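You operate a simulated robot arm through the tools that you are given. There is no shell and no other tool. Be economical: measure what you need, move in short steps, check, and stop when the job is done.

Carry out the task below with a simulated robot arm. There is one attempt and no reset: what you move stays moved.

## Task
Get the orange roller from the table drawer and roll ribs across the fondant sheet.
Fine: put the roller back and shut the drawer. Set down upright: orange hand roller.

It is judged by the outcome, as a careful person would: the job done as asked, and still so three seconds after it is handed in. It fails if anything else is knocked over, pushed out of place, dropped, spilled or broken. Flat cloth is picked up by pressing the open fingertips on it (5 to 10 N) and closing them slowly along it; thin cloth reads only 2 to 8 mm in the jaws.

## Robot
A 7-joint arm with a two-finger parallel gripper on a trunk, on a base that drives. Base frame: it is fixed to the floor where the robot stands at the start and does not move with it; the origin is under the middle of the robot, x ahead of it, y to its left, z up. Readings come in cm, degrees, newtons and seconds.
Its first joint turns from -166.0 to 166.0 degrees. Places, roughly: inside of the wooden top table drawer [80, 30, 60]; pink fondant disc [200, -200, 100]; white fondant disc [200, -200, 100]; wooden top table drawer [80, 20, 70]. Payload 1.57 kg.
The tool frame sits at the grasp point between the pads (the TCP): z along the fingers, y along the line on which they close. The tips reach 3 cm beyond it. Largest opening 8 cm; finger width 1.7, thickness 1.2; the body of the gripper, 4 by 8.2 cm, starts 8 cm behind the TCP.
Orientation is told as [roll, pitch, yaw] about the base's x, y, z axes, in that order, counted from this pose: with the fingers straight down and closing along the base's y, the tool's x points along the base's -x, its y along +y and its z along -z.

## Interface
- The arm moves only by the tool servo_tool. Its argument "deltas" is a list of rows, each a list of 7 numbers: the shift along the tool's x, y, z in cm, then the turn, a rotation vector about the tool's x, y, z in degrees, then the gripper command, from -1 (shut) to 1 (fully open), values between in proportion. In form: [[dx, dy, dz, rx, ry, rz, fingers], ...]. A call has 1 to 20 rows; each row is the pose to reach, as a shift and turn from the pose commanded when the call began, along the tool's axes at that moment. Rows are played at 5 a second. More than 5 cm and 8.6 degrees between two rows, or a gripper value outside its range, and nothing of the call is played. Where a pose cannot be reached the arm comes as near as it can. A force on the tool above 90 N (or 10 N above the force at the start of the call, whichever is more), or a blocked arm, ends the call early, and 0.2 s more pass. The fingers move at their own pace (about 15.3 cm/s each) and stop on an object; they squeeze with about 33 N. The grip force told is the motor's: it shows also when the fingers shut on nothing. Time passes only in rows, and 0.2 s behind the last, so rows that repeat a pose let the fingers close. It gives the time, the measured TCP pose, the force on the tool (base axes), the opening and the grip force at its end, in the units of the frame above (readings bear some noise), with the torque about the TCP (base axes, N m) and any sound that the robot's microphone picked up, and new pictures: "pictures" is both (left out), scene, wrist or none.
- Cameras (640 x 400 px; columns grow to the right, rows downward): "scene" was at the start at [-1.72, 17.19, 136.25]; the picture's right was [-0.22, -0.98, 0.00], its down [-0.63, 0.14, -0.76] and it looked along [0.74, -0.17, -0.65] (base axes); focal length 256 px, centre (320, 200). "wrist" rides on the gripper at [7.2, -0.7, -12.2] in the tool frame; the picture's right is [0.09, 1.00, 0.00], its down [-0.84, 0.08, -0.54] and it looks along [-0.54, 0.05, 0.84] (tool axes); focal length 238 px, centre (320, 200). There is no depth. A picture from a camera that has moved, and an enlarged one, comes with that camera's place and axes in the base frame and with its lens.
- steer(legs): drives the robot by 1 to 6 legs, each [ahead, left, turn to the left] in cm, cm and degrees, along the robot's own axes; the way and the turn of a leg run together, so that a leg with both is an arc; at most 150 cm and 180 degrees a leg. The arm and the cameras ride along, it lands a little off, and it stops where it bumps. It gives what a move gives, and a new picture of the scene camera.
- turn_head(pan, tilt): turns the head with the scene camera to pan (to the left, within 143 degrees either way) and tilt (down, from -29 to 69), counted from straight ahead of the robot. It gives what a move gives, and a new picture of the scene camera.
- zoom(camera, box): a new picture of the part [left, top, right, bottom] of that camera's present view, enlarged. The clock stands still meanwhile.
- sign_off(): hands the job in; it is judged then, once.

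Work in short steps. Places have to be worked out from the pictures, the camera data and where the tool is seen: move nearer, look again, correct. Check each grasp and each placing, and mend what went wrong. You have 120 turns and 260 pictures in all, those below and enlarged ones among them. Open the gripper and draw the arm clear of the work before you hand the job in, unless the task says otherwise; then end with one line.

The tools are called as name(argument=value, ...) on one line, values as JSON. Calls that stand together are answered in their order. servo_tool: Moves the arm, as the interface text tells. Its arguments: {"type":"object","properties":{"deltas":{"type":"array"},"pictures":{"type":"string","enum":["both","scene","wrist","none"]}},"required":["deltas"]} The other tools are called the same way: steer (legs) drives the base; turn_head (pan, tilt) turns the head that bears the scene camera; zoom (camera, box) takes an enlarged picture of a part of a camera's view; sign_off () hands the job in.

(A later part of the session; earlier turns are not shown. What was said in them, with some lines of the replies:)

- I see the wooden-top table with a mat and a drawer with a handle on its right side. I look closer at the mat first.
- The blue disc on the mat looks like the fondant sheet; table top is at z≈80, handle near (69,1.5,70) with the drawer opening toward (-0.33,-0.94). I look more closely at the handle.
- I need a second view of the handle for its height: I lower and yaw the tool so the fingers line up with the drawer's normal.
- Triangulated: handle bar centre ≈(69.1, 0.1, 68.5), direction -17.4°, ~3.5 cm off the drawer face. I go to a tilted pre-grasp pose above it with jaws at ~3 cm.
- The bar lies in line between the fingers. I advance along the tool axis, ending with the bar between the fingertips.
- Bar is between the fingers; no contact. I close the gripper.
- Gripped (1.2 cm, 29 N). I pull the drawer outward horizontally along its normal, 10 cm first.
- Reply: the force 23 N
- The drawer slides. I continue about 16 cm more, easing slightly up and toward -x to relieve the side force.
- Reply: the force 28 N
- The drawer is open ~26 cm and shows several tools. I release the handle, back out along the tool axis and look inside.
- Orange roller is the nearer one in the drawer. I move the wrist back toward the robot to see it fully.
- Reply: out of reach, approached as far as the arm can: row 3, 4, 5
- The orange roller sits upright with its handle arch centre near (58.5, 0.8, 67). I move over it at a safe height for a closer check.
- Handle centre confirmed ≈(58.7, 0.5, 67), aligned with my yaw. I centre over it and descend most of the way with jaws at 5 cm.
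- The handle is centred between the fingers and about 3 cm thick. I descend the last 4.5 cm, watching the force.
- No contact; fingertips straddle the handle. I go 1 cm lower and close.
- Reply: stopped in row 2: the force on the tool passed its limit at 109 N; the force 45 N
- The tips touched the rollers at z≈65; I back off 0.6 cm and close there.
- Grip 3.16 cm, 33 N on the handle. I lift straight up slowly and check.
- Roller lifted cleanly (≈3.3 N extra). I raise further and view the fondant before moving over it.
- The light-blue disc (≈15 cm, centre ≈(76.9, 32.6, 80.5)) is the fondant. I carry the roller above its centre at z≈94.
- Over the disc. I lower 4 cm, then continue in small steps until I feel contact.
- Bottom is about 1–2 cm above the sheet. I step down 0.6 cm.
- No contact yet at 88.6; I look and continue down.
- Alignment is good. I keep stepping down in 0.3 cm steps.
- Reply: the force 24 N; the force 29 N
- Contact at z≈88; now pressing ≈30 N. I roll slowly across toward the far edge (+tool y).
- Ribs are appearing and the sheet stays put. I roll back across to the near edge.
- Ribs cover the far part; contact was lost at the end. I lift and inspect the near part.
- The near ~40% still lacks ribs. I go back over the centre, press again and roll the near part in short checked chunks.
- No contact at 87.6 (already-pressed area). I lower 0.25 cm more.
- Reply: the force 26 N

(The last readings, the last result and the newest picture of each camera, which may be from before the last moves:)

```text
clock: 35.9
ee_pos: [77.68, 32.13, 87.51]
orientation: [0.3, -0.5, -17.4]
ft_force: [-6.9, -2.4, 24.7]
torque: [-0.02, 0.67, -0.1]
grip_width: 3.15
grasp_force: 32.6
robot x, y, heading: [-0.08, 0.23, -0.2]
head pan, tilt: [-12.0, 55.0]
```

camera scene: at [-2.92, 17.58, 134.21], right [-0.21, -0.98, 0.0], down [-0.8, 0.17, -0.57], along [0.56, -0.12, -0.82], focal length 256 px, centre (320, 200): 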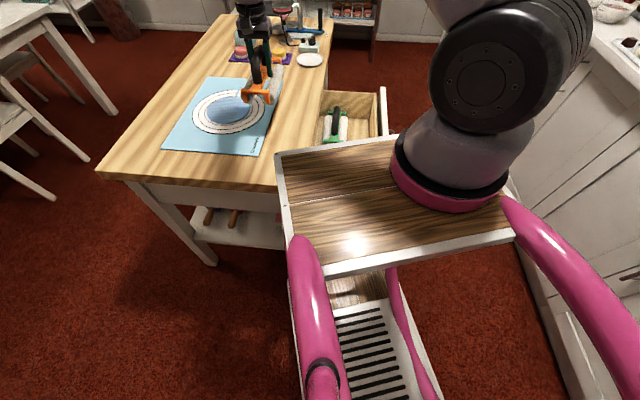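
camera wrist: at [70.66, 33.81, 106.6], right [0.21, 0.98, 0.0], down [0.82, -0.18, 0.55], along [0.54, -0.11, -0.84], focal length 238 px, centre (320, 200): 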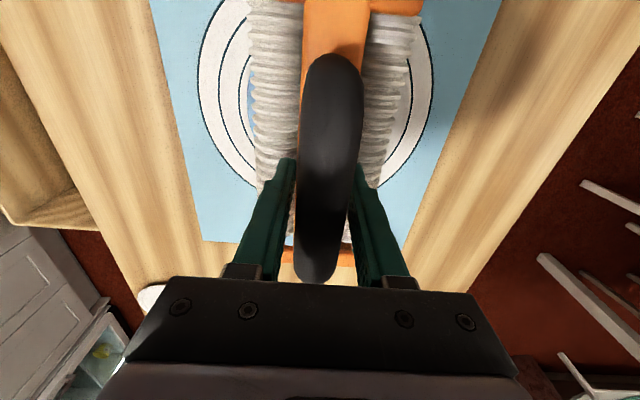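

Contact ≈29 N net. Roll 4 cm toward the near edge.

servo_tool(deltas=[[0, -0.8, 0, 0, 0, 0, -1], [0, -1.6, 0, 0, 0, 0, -1], [0, -2.4, 0.02, 0, 0, 0, -1], [0, -3.2, 0.05, 0, 0, 0, -1], [0, -4, 0.05, 0, 0, 0, -1]], pictures="none")

```text
clock: 37.1
ee_pos: [76.5, 28.57, 87.48]
orientation: [0.5, -0.7, -17.5]
ft_force: [4.9, 13.7, 37.8]
torque: [0.25, 0.0, -0.04]
grip_width: 3.19
grasp_force: 33.0
robot x, y, heading: [0.08, -0.15, 0.2]
head pan, tilt: [-12.0, 55.0]
```

Good contact. I continue rolling off the near edge and then look.

servo_tool(deltas=[[0, -0.8, 0, 0, 0, 0, -1], [0, -1.6, 0, 0, 0, 0, -1], [0, -2.4, 0, 0, 0, 0, -1], [0, -3.2, 0, 0, 0, 0, -1], [0, -4, 0, 0, 0, 0, -1], [0, -4.8, 0, 0, 0, 0, -1], [0, -4.8, 0, 0, 0, 0, -1]], pictures="scene")

zoom(camera="scene", box=[180, 70, 280, 150])

```text
clock: 38.7
ee_pos: [75.19, 23.81, 87.15]
orientation: [0.3, -0.4, -17.4]
ft_force: [2.5, 9.1, 19.7]
torque: [1.36, -0.54, 0.07]
grip_width: 3.22
grasp_force: 33.1
robot x, y, heading: [0.26, -0.13, 0.1]
head pan, tilt: [-12.0, 55.0]
camera scene: at [-3.0, 17.58, 134.21], right [-0.21, -0.98, 0.0], down [-0.8, 0.17, -0.57], along [0.56, -0.12, -0.82], focal length 256 px, centre (320, 200)
```

scene: 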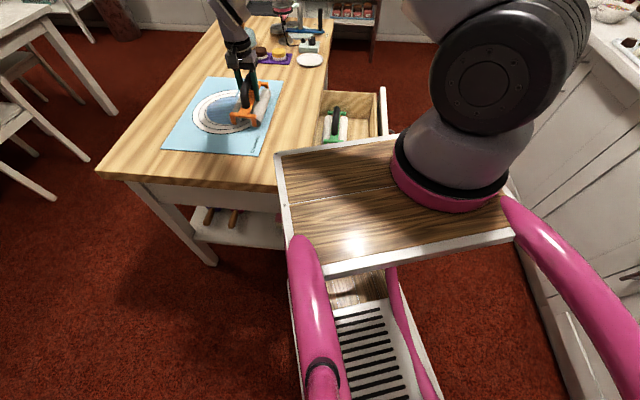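

```text
5.00 times, centred on (230, 110) of scene
camera zoom: at [-3.0, 17.58, 134.21], right [-0.21, -0.98, 0.0], down [-0.8, 0.17, -0.57], along [0.56, -0.12, -0.82], focal length 1279 px, centre (770, 650)
```

zoom: 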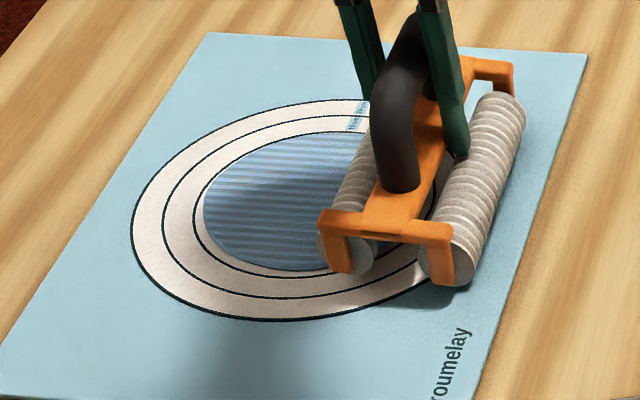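

Mat and sheet have not shifted. I lift straight up and move aside to inspect.

servo_tool(deltas=[[0, 0, -2, 0, 0, 0, -1], [0, 0, -5, 0, 0, 0, -1], [0, -4, -8, 0, 0, 0, -1], [0, -8, -8, 0, 0, 0, -1], [0, -8, -8, 0, 0, 0, -1]], pictures="both")

zoom(camera="scene", box=[190, 80, 270, 140])

```text
clock: 39.9
ee_pos: [72.67, 16.06, 95.33]
orientation: [0.3, -0.4, -17.5]
ft_force: [-0.3, 0.2, -3.7]
torque: [-0.02, -0.01, 0.02]
grip_width: 3.21
grasp_force: 32.8
robot x, y, heading: [-0.15, -0.02, -0.1]
head pan, tilt: [-12.0, 55.0]
camera scene: at [-2.92, 17.58, 134.21], right [-0.21, -0.98, 0.0], down [-0.8, 0.17, -0.57], along [0.56, -0.12, -0.82], focal length 256 px, centre (320, 200)
camera wrist: at [65.66, 17.56, 107.47], right [0.21, 0.98, 0.0], down [0.82, -0.18, 0.55], along [0.54, -0.11, -0.84], focal length 238 px, centre (320, 200)
```

scene: 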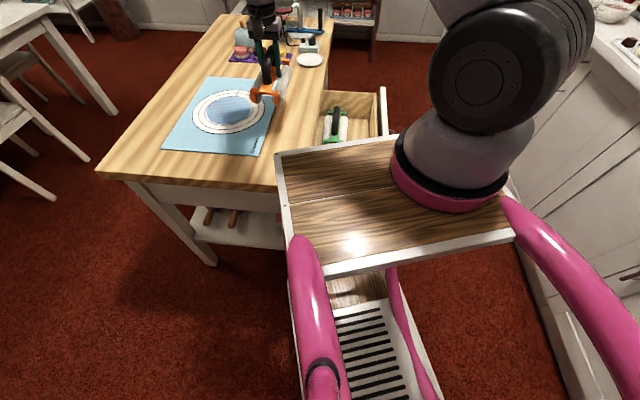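
wrist: 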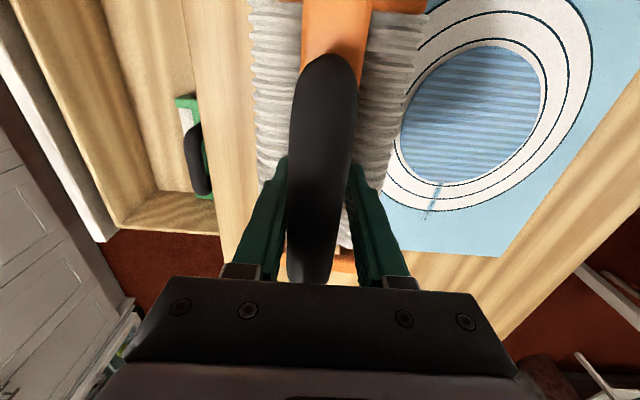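

```text
6.67 times, centred on (230, 110) of scene
camera zoom: at [-2.92, 17.58, 134.21], right [-0.21, -0.98, 0.0], down [-0.8, 0.17, -0.57], along [0.56, -0.12, -0.82], focal length 1705 px, centre (920, 800)
```

zoom: 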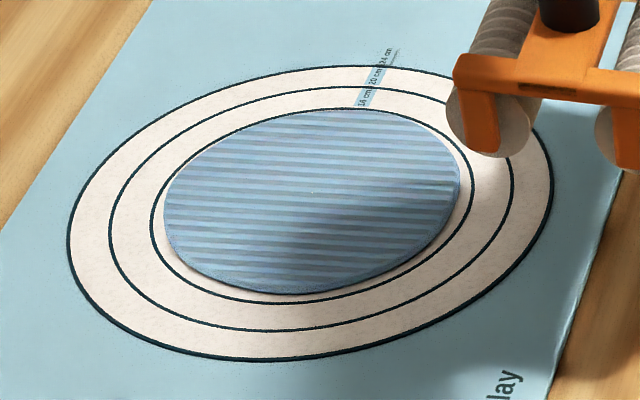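

Ribs now run across the whole sheet. I carry the roller back above its original place over the drawer.

servo_tool(deltas=[[1.7, -3.8, 0, 0, 0, 0, -1], [3.4, -7.6, 0, 0, 0, 0, -1], [5.1, -11.4, 0, 0, 0, 0, -1], [6.8, -15.2, 0, 0, 0, 0, -1], [8.5, -18.95, 0, 0, 0, 0, -1], [8.5, -18.95, 2, 0, 0, 0, -1], [8.5, -18.95, 2, 0, 0, 0, -1]], pictures="both")

zoom(camera="scene", box=[260, 50, 400, 150])

```text
clock: 41.5
ee_pos: [58.82, 0.75, 93.39]
orientation: [0.3, -0.4, -17.4]
ft_force: [-0.5, -0.7, -3.7]
torque: [-0.01, 0.0, -0.02]
grip_width: 3.16
grasp_force: 33.0
robot x, y, heading: [0.07, -0.02, -0.1]
head pan, tilt: [-12.0, 55.0]
camera scene: at [-2.93, 17.57, 134.21], right [-0.21, -0.98, 0.0], down [-0.8, 0.17, -0.57], along [0.56, -0.12, -0.82], focal length 256 px, centre (320, 200)
camera wrist: at [51.79, 2.24, 105.41], right [0.21, 0.98, 0.0], down [0.82, -0.18, 0.55], along [0.54, -0.11, -0.84], focal length 238 px, centre (320, 200)
```

scene: 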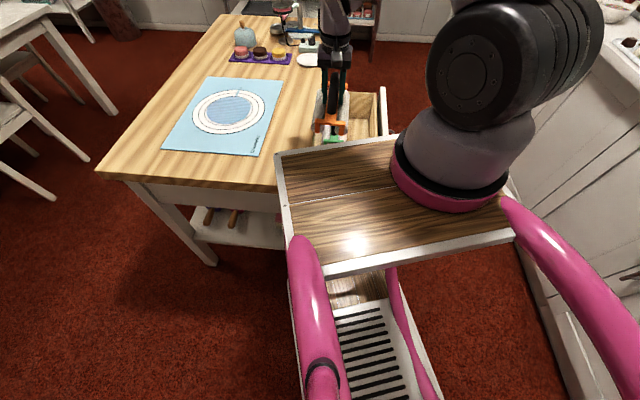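
wrist: 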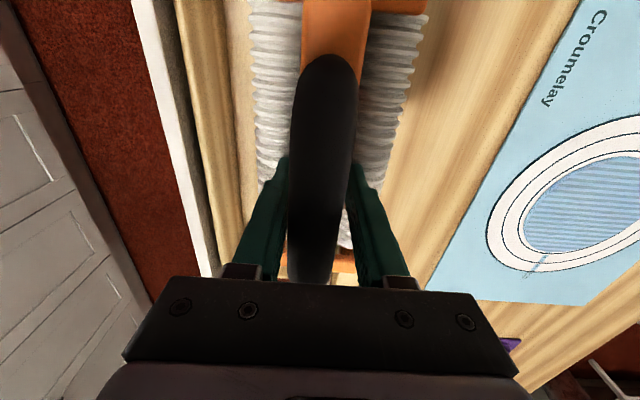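

```text
4.00 times, centred on (330, 100) of scene
camera zoom: at [-2.93, 17.57, 134.21], right [-0.21, -0.98, 0.0], down [-0.8, 0.17, -0.57], along [0.56, -0.12, -0.82], focal length 1023 px, centre (280, 600)
```

zoom: 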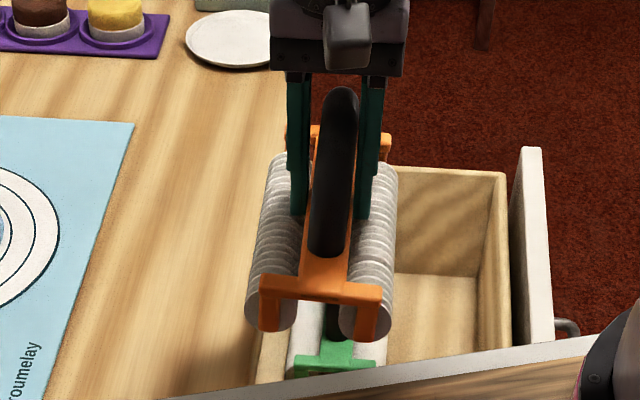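

It's aligned over its old slot. I descend, first to about 2 cm above the floor contact.

servo_tool(deltas=[[0, -0.2, 4, 0, 0, 0, -1], [0, -0.2, 8, 0, 0, 0, -1], [0, -0.2, 12, 0, 0, 0, -1], [0, -0.2, 16, 0, 0, 0, -1], [0, -0.2, 20, 0, 0, 0, -1], [0, -0.2, 23, 0, 0, 0, -1], [0, -0.2, 23, 0, 0, 0, -1]], pictures="wrist")

```text
clock: 43.1
ee_pos: [58.94, 0.78, 70.08]
orientation: [0.2, -0.3, -17.4]
ft_force: [-0.6, 0.3, -3.6]
torque: [-0.01, -0.05, 0.0]
grip_width: 3.17
grasp_force: 32.8
robot x, y, heading: [-0.05, 0.06, 0.2]
head pan, tilt: [-12.0, 55.0]
camera wrist: at [51.83, 2.24, 82.23], right [0.21, 0.98, 0.0], down [0.82, -0.18, 0.55], along [0.54, -0.11, -0.84], focal length 238 px, centre (320, 200)
```

wrist: 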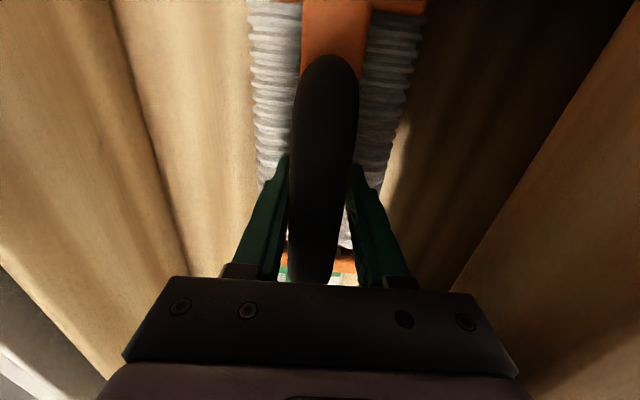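

Free of contact. I lower the last ~1.4 cm in small steps.

servo_tool(deltas=[[0, 0, 0.4, 0, 0, 0, -1], [0, 0, 0.8, 0, 0, 0, -1], [0, 0, 1.1, 0, 0, 0, -1], [0, 0, 1.1, 0, 0, 0, -1]], pictures="none")

servo_tool(deltas=[[0, 0, 0.2, 0, 0, 0, -1], [0, 0, 0.2, 0, 0, 0, -1]], pictures="none")

```text
clock: 44.1
ee_pos: [59.09, 0.45, 68.85]
orientation: [0.3, -0.5, -17.4]
ft_force: [0.2, 0.1, -3.6]
torque: [-0.03, -0.01, 0.0]
grip_width: 3.18
grasp_force: 33.3
robot x, y, heading: [-0.1, -0.25, -0.1]
head pan, tilt: [-12.0, 55.0]
```

```text
clock: 44.7
ee_pos: [59.1, 0.49, 68.83]
orientation: [0.2, -0.4, -17.5]
ft_force: [0.0, 0.1, -4.4]
torque: [0.02, -0.02, -0.02]
grip_width: 3.17
grasp_force: 32.8
robot x, y, heading: [0.1, 0.21, 0.1]
head pan, tilt: [-12.0, 55.0]
```

servo_tool(deltas=[[0, 0, 0.15, 0, 0, 0, -1], [0, 0, 0.15, 0, 0, 0, -1]], pictures="none")

servo_tool(deltas=[[0, 0, 0.15, 0, 0, 0, -1], [0, 0, 0.15, 0, 0, 0, -1]], pictures="none")

```text
clock: 45.3
ee_pos: [59.14, 0.37, 68.63]
orientation: [0.2, -0.3, -17.4]
ft_force: [-0.5, 0.3, -4.8]
torque: [0.0, -0.05, -0.01]
grip_width: 3.18
grasp_force: 33.1
robot x, y, heading: [-0.22, 0.03, -0.1]
head pan, tilt: [-12.0, 55.0]
```

```text
clock: 45.9
ee_pos: [59.1, 0.47, 68.48]
orientation: [0.2, -0.3, -17.4]
ft_force: [0.9, -0.4, -4.5]
torque: [0.01, -0.02, -0.03]
grip_width: 3.17
grasp_force: 32.8
robot x, y, heading: [0.16, -0.21, -0.1]
head pan, tilt: [-12.0, 55.0]
```

Still hanging; the handle slipped up slightly in the grip while rolling. I continue down in small steps.

servo_tool(deltas=[[0, 0, 0.2, 0, 0, 0, -1], [0, 0, 0.2, 0, 0, 0, -1]], pictures="none")

servo_tool(deltas=[[0, 0, 0.15, 0, 0, 0, -1], [0, 0, 0.15, 0, 0, 0, -1]], pictures="none")

```text
clock: 46.5
ee_pos: [59.19, 0.4, 68.41]
orientation: [0.2, -0.4, -17.4]
ft_force: [0.2, -0.2, -2.7]
torque: [-0.05, -0.03, -0.02]
grip_width: 3.14
grasp_force: 32.9
robot x, y, heading: [-0.01, 0.0, -0.2]
head pan, tilt: [-12.0, 55.0]
```

```text
clock: 47.1
ee_pos: [59.12, 0.41, 68.23]
orientation: [0.3, -0.4, -17.5]
ft_force: [0.4, -0.8, -4.5]
torque: [0.0, -0.03, -0.01]
grip_width: 3.18
grasp_force: 33.2
robot x, y, heading: [0.1, 0.11, 0.3]
head pan, tilt: [-12.0, 55.0]
```

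servo_tool(deltas=[[0, 0, 0.15, 0, 0, 0, -1], [0, 0, 0.15, 0, 0, 0, -1]], pictures="none")

servo_tool(deltas=[[0, 0, 0.15, 0, 0, 0, -1], [0, 0, 0.15, 0, 0, 0, -1]], pictures="wrist")

```text
clock: 47.7
ee_pos: [59.19, 0.51, 67.89]
orientation: [0.2, -0.4, -17.3]
ft_force: [-0.1, 1.3, 3.8]
torque: [-0.24, 0.03, 0.02]
grip_width: 3.17
grasp_force: 32.6
robot x, y, heading: [-0.23, 0.24, -0.0]
head pan, tilt: [-12.0, 55.0]
```

```text
clock: 48.3
ee_pos: [59.14, 0.49, 68.04]
orientation: [0.3, -0.4, -17.4]
ft_force: [-0.8, 0.8, 35.3]
torque: [0.09, 0.37, -0.05]
grip_width: 3.16
grasp_force: 32.8
robot x, y, heading: [0.07, 0.13, 0.1]
head pan, tilt: [-12.0, 55.0]
camera wrist: at [52.01, 1.99, 80.06], right [0.21, 0.98, 0.0], down [0.82, -0.18, 0.55], along [0.54, -0.11, -0.84], focal length 238 px, centre (320, 200)
```

wrist: 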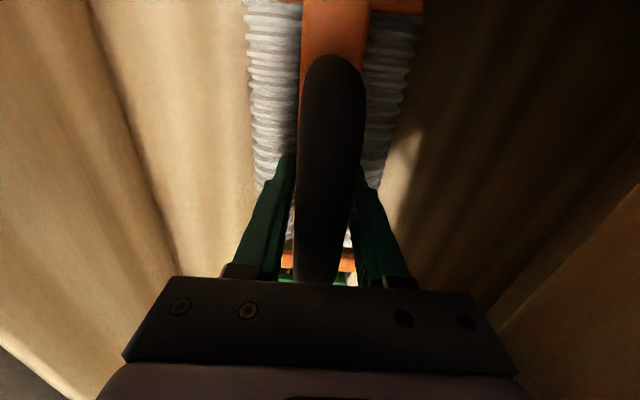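

Contact with the drawer floor. I ease off slightly, open just enough to free the handle, and rise.

servo_tool(deltas=[[0, 0, -0.2, 0, 0, 0, -1], [0, 0, -0.25, 0, 0, 0, 0.05], [0, 0, -0.25, 0, 0, 0, 0.1], [0, 0, -1.5, 0, 0, 0, 0.2], [0, 0, -4, 0, 0, 0, 0.2], [0, 0, -8, 0, 0, 0, 0.2], [0, 0, -12, 0, 0, 0, 0.3]], pictures="wrist")

```text
clock: 49.9
ee_pos: [58.96, 0.34, 80.1]
orientation: [0.1, -0.3, -17.4]
ft_force: [1.0, 0.5, -0.5]
torque: [-0.02, 0.02, 0.02]
grip_width: 5.18
grasp_force: 0.0
robot x, y, heading: [-0.18, 0.07, -0.1]
head pan, tilt: [-12.0, 55.0]
camera wrist: at [51.95, 1.93, 92.09], right [0.21, 0.98, 0.0], down [0.82, -0.18, 0.55], along [0.54, -0.11, -0.84], focal length 238 px, centre (320, 200)
```

wrist: 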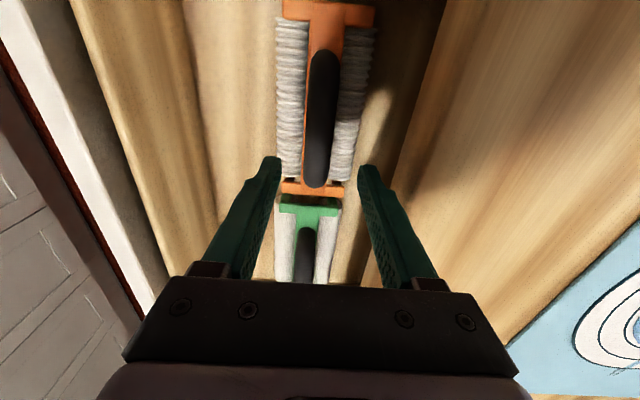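

The orange roller stands upright in its original spot. I rise and move back out to the handle's pre-grasp pose.

servo_tool(deltas=[[0, 0, -5, 0, 0, 0, 0.3], [0, 0, -10, 0, 0, 0, 0.3], [0, -2, -14, 0, 0, 0, 0], [-1.5, -6, -15, 0, 0, 0, -0.25], [-3, -10.5, -15, 0, 0, 0, -0.25], [-4.5, -15, -15, 0, 0, 0, -0.25], [-6, -19.5, -15, 0, 0, 0, -0.25], [-7.5, -24, -15, -5, 0, 0, -0.25], [-9.2, -28.2, -14, -10, 0, 0, -0.25], [-9.2, -28.2, -10, -15, 0, 0, -0.25], [-9.2, -28.2, -6, -20, 0, 0, -0.25], [-9.2, -28.2, -6, -20, 0, 0, -0.25]], pictures="both")

```text
clock: 52.5
ee_pos: [59.22, -29.43, 85.95]
orientation: [20.2, -0.5, -17.3]
ft_force: [-0.4, 0.3, -0.4]
torque: [0.0, 0.01, 0.01]
grip_width: 3.03
grasp_force: 0.2
robot x, y, heading: [-0.59, -0.01, -0.1]
head pan, tilt: [-12.0, 55.0]
camera scene: at [-2.94, 17.57, 134.21], right [-0.21, -0.98, 0.0], down [-0.8, 0.17, -0.57], along [0.56, -0.12, -0.82], focal length 256 px, centre (320, 200)
camera wrist: at [50.91, -31.9, 97.08], right [0.19, 0.92, 0.34], down [0.76, -0.36, 0.54], along [0.62, 0.16, -0.77], focal length 238 px, centre (320, 200)
```

scene: 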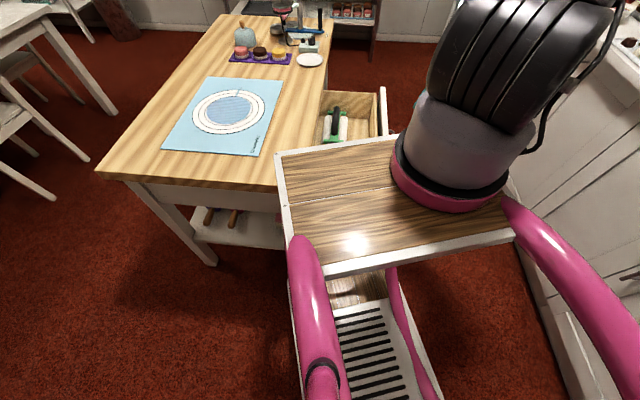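
wrist: 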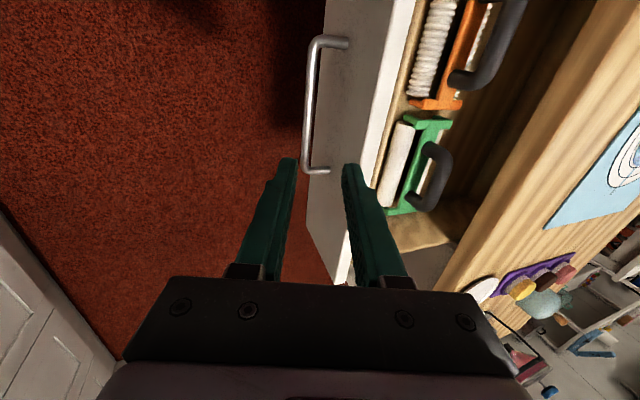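

I drop straight down onto the approach line and check the handle between the fingers.

servo_tool(deltas=[[-0.1, -0.8, 2.2, 0, 0, 0, -0.25], [-0.1, -1.5, 4.3, 0, 0, 0, -0.25], [-0.1, -1.5, 8, 0, 0, 0, -0.25], [-0.1, -1.5, 10, 0, 0, 0, -0.25], [-0.1, -1.5, 10, 0, 0, 0, -0.25]], pictures="wrist")

```text
clock: 53.7
ee_pos: [59.93, -27.31, 75.71]
orientation: [20.2, -0.5, -17.4]
ft_force: [0.2, 0.3, -0.6]
torque: [0.04, 0.0, 0.03]
grip_width: 2.97
grasp_force: 0.0
robot x, y, heading: [-0.05, 0.02, -0.1]
head pan, tilt: [-12.0, 55.0]
camera wrist: at [51.66, -29.71, 86.89], right [0.19, 0.92, 0.34], down [0.76, -0.36, 0.54], along [0.62, 0.16, -0.77], focal length 238 px, centre (320, 200)
```

wrist: 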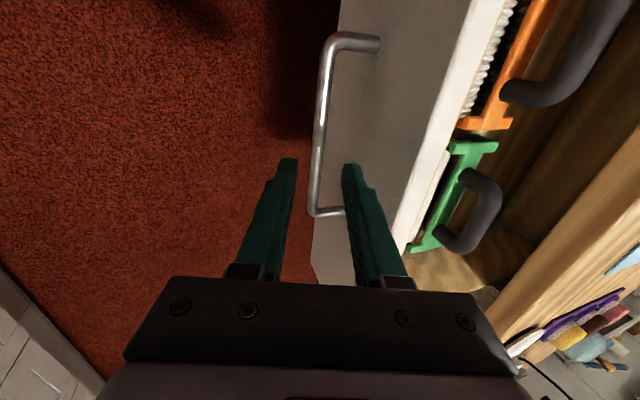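

Bar lies between the fingers. I advance 6 cm along the tool axis and close.

servo_tool(deltas=[[0, 0, 2, 0, 0, 0, -0.25], [0, 0, 4, 0, 0, 0, -0.25], [0, 0, 6, 0, 0, 0, -0.25], [0, 0, 6, 0, 0, 0, -0.25], [0, 0, 6, 0, 0, 0, -0.8], [0, 0, 6, 0, 0, 0, -1], [0, 0, 6, 0, 0, 0, -1]], pictures="wrist")

```text
clock: 55.3
ee_pos: [60.84, -25.35, 70.24]
orientation: [20.2, -0.5, -17.3]
ft_force: [-0.8, -0.5, -5.2]
torque: [-0.17, -0.23, -0.35]
grip_width: 1.18
grasp_force: 29.6
robot x, y, heading: [0.11, 0.05, -0.1]
head pan, tilt: [-12.0, 55.0]
camera wrist: at [52.38, -27.83, 81.36], right [0.19, 0.92, 0.34], down [0.76, -0.36, 0.54], along [0.62, 0.16, -0.77], focal length 238 px, centre (320, 200)
```

wrist: 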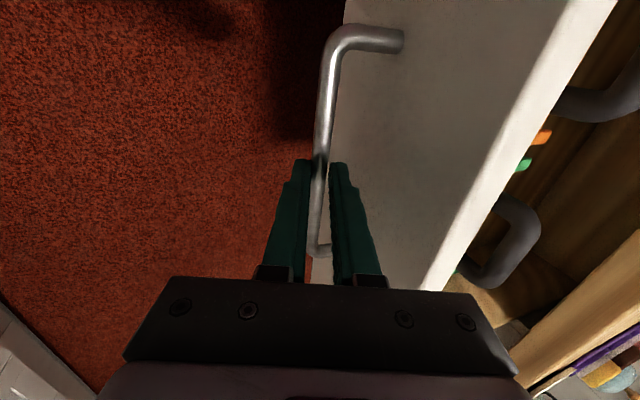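

Handle gripped. I push the drawer shut slowly along the same line, the first half now.

servo_tool(deltas=[[0, 1, 0.36, 0, 0, 0, -1], [0, 2.2, 0.8, 0, 0, 0, -1], [0, 3.5, 1.27, 0, 0, 0, -1], [0, 4.8, 1.75, 0, 0, 0, -1], [0, 6.1, 2.22, 0, 0, 0, -1], [0, 7.4, 2.69, 0, 0, 0, -1], [-0.05, 8.7, 3.17, 0, 0, 0, -1], [-0.05, 10, 3.64, 0, 0, 0, -1], [-0.1, 11.3, 4.11, 0, 0, 0, -1], [-0.1, 12.5, 4.55, 0, 0, 0, -1], [-0.1, 13.2, 4.8, 0, 0, 0, -1]], pictures="wrist")

```text
clock: 57.7
ee_pos: [65.14, -12.0, 70.32]
orientation: [20.2, -0.4, -17.3]
ft_force: [6.9, -1.8, -21.8]
torque: [-0.22, -0.2, -0.26]
grip_width: 1.18
grasp_force: 28.9
robot x, y, heading: [0.11, 0.17, -0.2]
head pan, tilt: [-12.0, 55.0]
camera wrist: at [56.77, -14.38, 81.37], right [0.19, 0.92, 0.34], down [0.76, -0.36, 0.54], along [0.62, 0.16, -0.77], focal length 238 px, centre (320, 200)
```

wrist: 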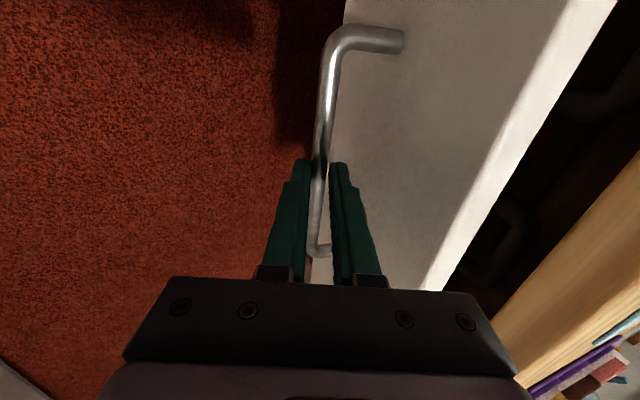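

Halfway; smooth. I push the remaining ~12 cm gently until it seats.

servo_tool(deltas=[[0.05, 1, 0.5, 0, 0, 0, -1], [0.05, 2.2, 1.0, 0, 0, 0, -1], [0.05, 3.5, 1.47, 0, 0, 0, -1], [0.05, 4.8, 1.95, 0, 0, 0, -1], [0.05, 6.1, 2.4, 0, 0, 0, -1], [0, 7.4, 2.87, 0, 0, 0, -1], [0, 8.6, 3.3, 0, 0, 0, -1], [0, 9.6, 3.67, 0, 0, 0, -1], [0, 10.4, 3.96, 0, 0, 0, -1], [0, 11, 4.18, 0, 0, 0, -1], [0, 11.3, 4.3, 0, 0, 0, -1], [0, 11.3, 4.3, 0, 0, 0, -1]], pictures="wrist")

```text
clock: 60.3
ee_pos: [68.6, -0.71, 70.15]
orientation: [20.1, -0.4, -17.5]
ft_force: [9.5, -25.3, 16.8]
torque: [-0.54, -0.21, -0.24]
grip_width: 1.19
grasp_force: 29.4
robot x, y, heading: [-0.14, 0.17, -0.0]
head pan, tilt: [-12.0, 55.0]
camera wrist: at [60.24, -3.1, 81.26], right [0.19, 0.92, 0.34], down [0.76, -0.36, 0.54], along [0.62, 0.16, -0.77], focal length 238 px, centre (320, 200)
```

wrist: 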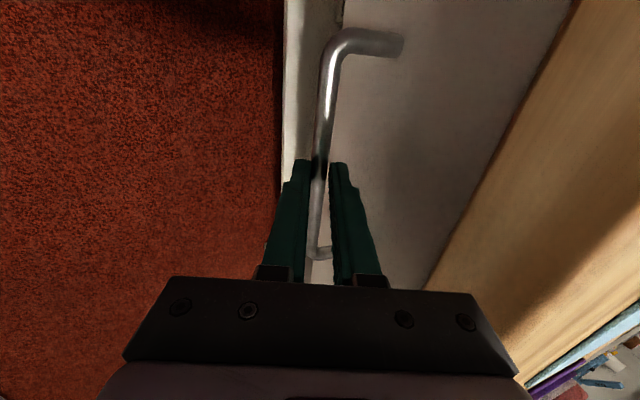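

The drawer is seated at its original position. I release and back away along the tool axis, then clear the arm.

servo_tool(deltas=[[0, -0.1, 0, 0, 0, 0, -0.25], [0, -0.1, 0, 0, 0, 0, -0.25], [0, -0.1, -4, 0, 0, 0, -0.25], [0, -0.1, -8, 0, 0, 0, -0.25], [0, -0.1, -12, 0, 0, 0, -0.25], [0, -0.1, -16, 5, 0, 0, 0], [0, -2, -20, 10, 0, 0, 0.5], [0, -4, -24, 15, 0, 0, 1], [0, -6, -27, 20, 0, 0, 1], [0, -6, -27, 20, 0, 0, 1]], pictures="both")

zoom(camera="scene", box=[160, 10, 400, 160])

zoom(camera="wrist", box=[280, 0, 640, 225])

```text
clock: 62.5
ee_pos: [63.8, -14.72, 93.25]
orientation: [0.2, -0.4, -17.4]
ft_force: [-0.1, -0.7, -1.2]
torque: [0.01, 0.01, -0.03]
grip_width: 8.01
grasp_force: 0.0
robot x, y, heading: [-0.0, 0.06, 0.1]
head pan, tilt: [-12.0, 55.0]
camera scene: at [-2.93, 17.56, 134.22], right [-0.21, -0.98, 0.0], down [-0.8, 0.17, -0.57], along [0.56, -0.12, -0.82], focal length 256 px, centre (320, 200)
camera wrist: at [56.84, -13.27, 105.41], right [0.21, 0.98, 0.0], down [0.82, -0.18, 0.55], along [0.54, -0.11, -0.84], focal length 238 px, centre (320, 200)
```

scene: 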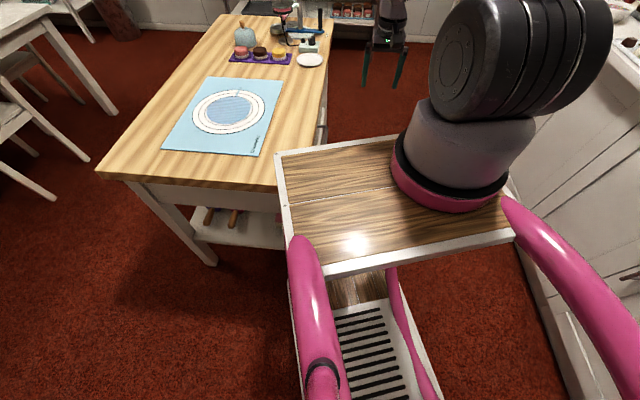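
wrist: 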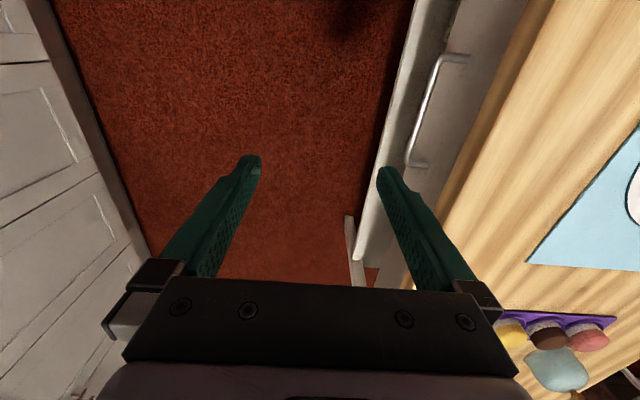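

```text
2.67 times, centred on (280, 85) of scene
camera zoom: at [-2.93, 17.56, 134.22], right [-0.21, -0.98, 0.0], down [-0.8, 0.17, -0.57], along [0.56, -0.12, -0.82], focal length 682 px, centre (427, 507)
```

zoom: 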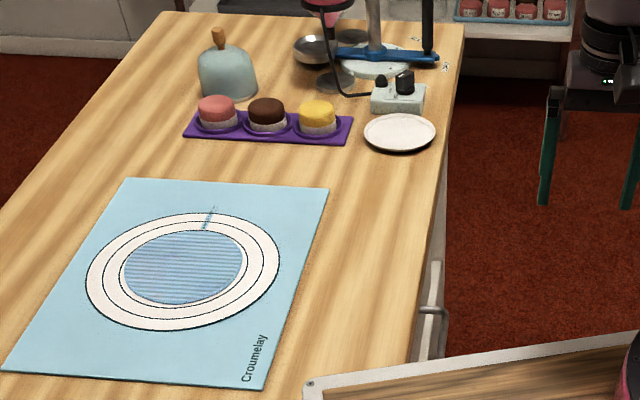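

```text
1.78 times, centred on (460, 112) of wrist
camera zoom: at [56.84, -13.27, 105.41], right [0.21, 0.98, 0.0], down [0.82, -0.18, 0.55], along [0.54, -0.11, -0.84], focal length 424 px, centre (71, 356)
```

zoom: 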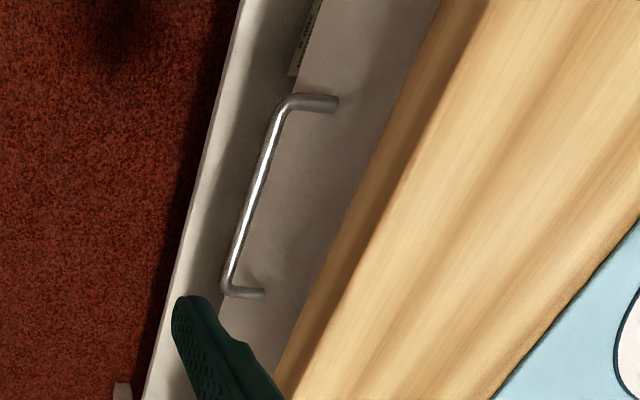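

The drawer is shut, the sheet is ribbed from edge to edge, the other items are undisturbed, and the open gripper is clear. I hand in.

sign_off()

```text
The job is handed in.
```

The fondant sheet now has ribs from edge to edge, the orange roller is back upright in its place in the drawer, the drawer is shut, and the arm is clear.
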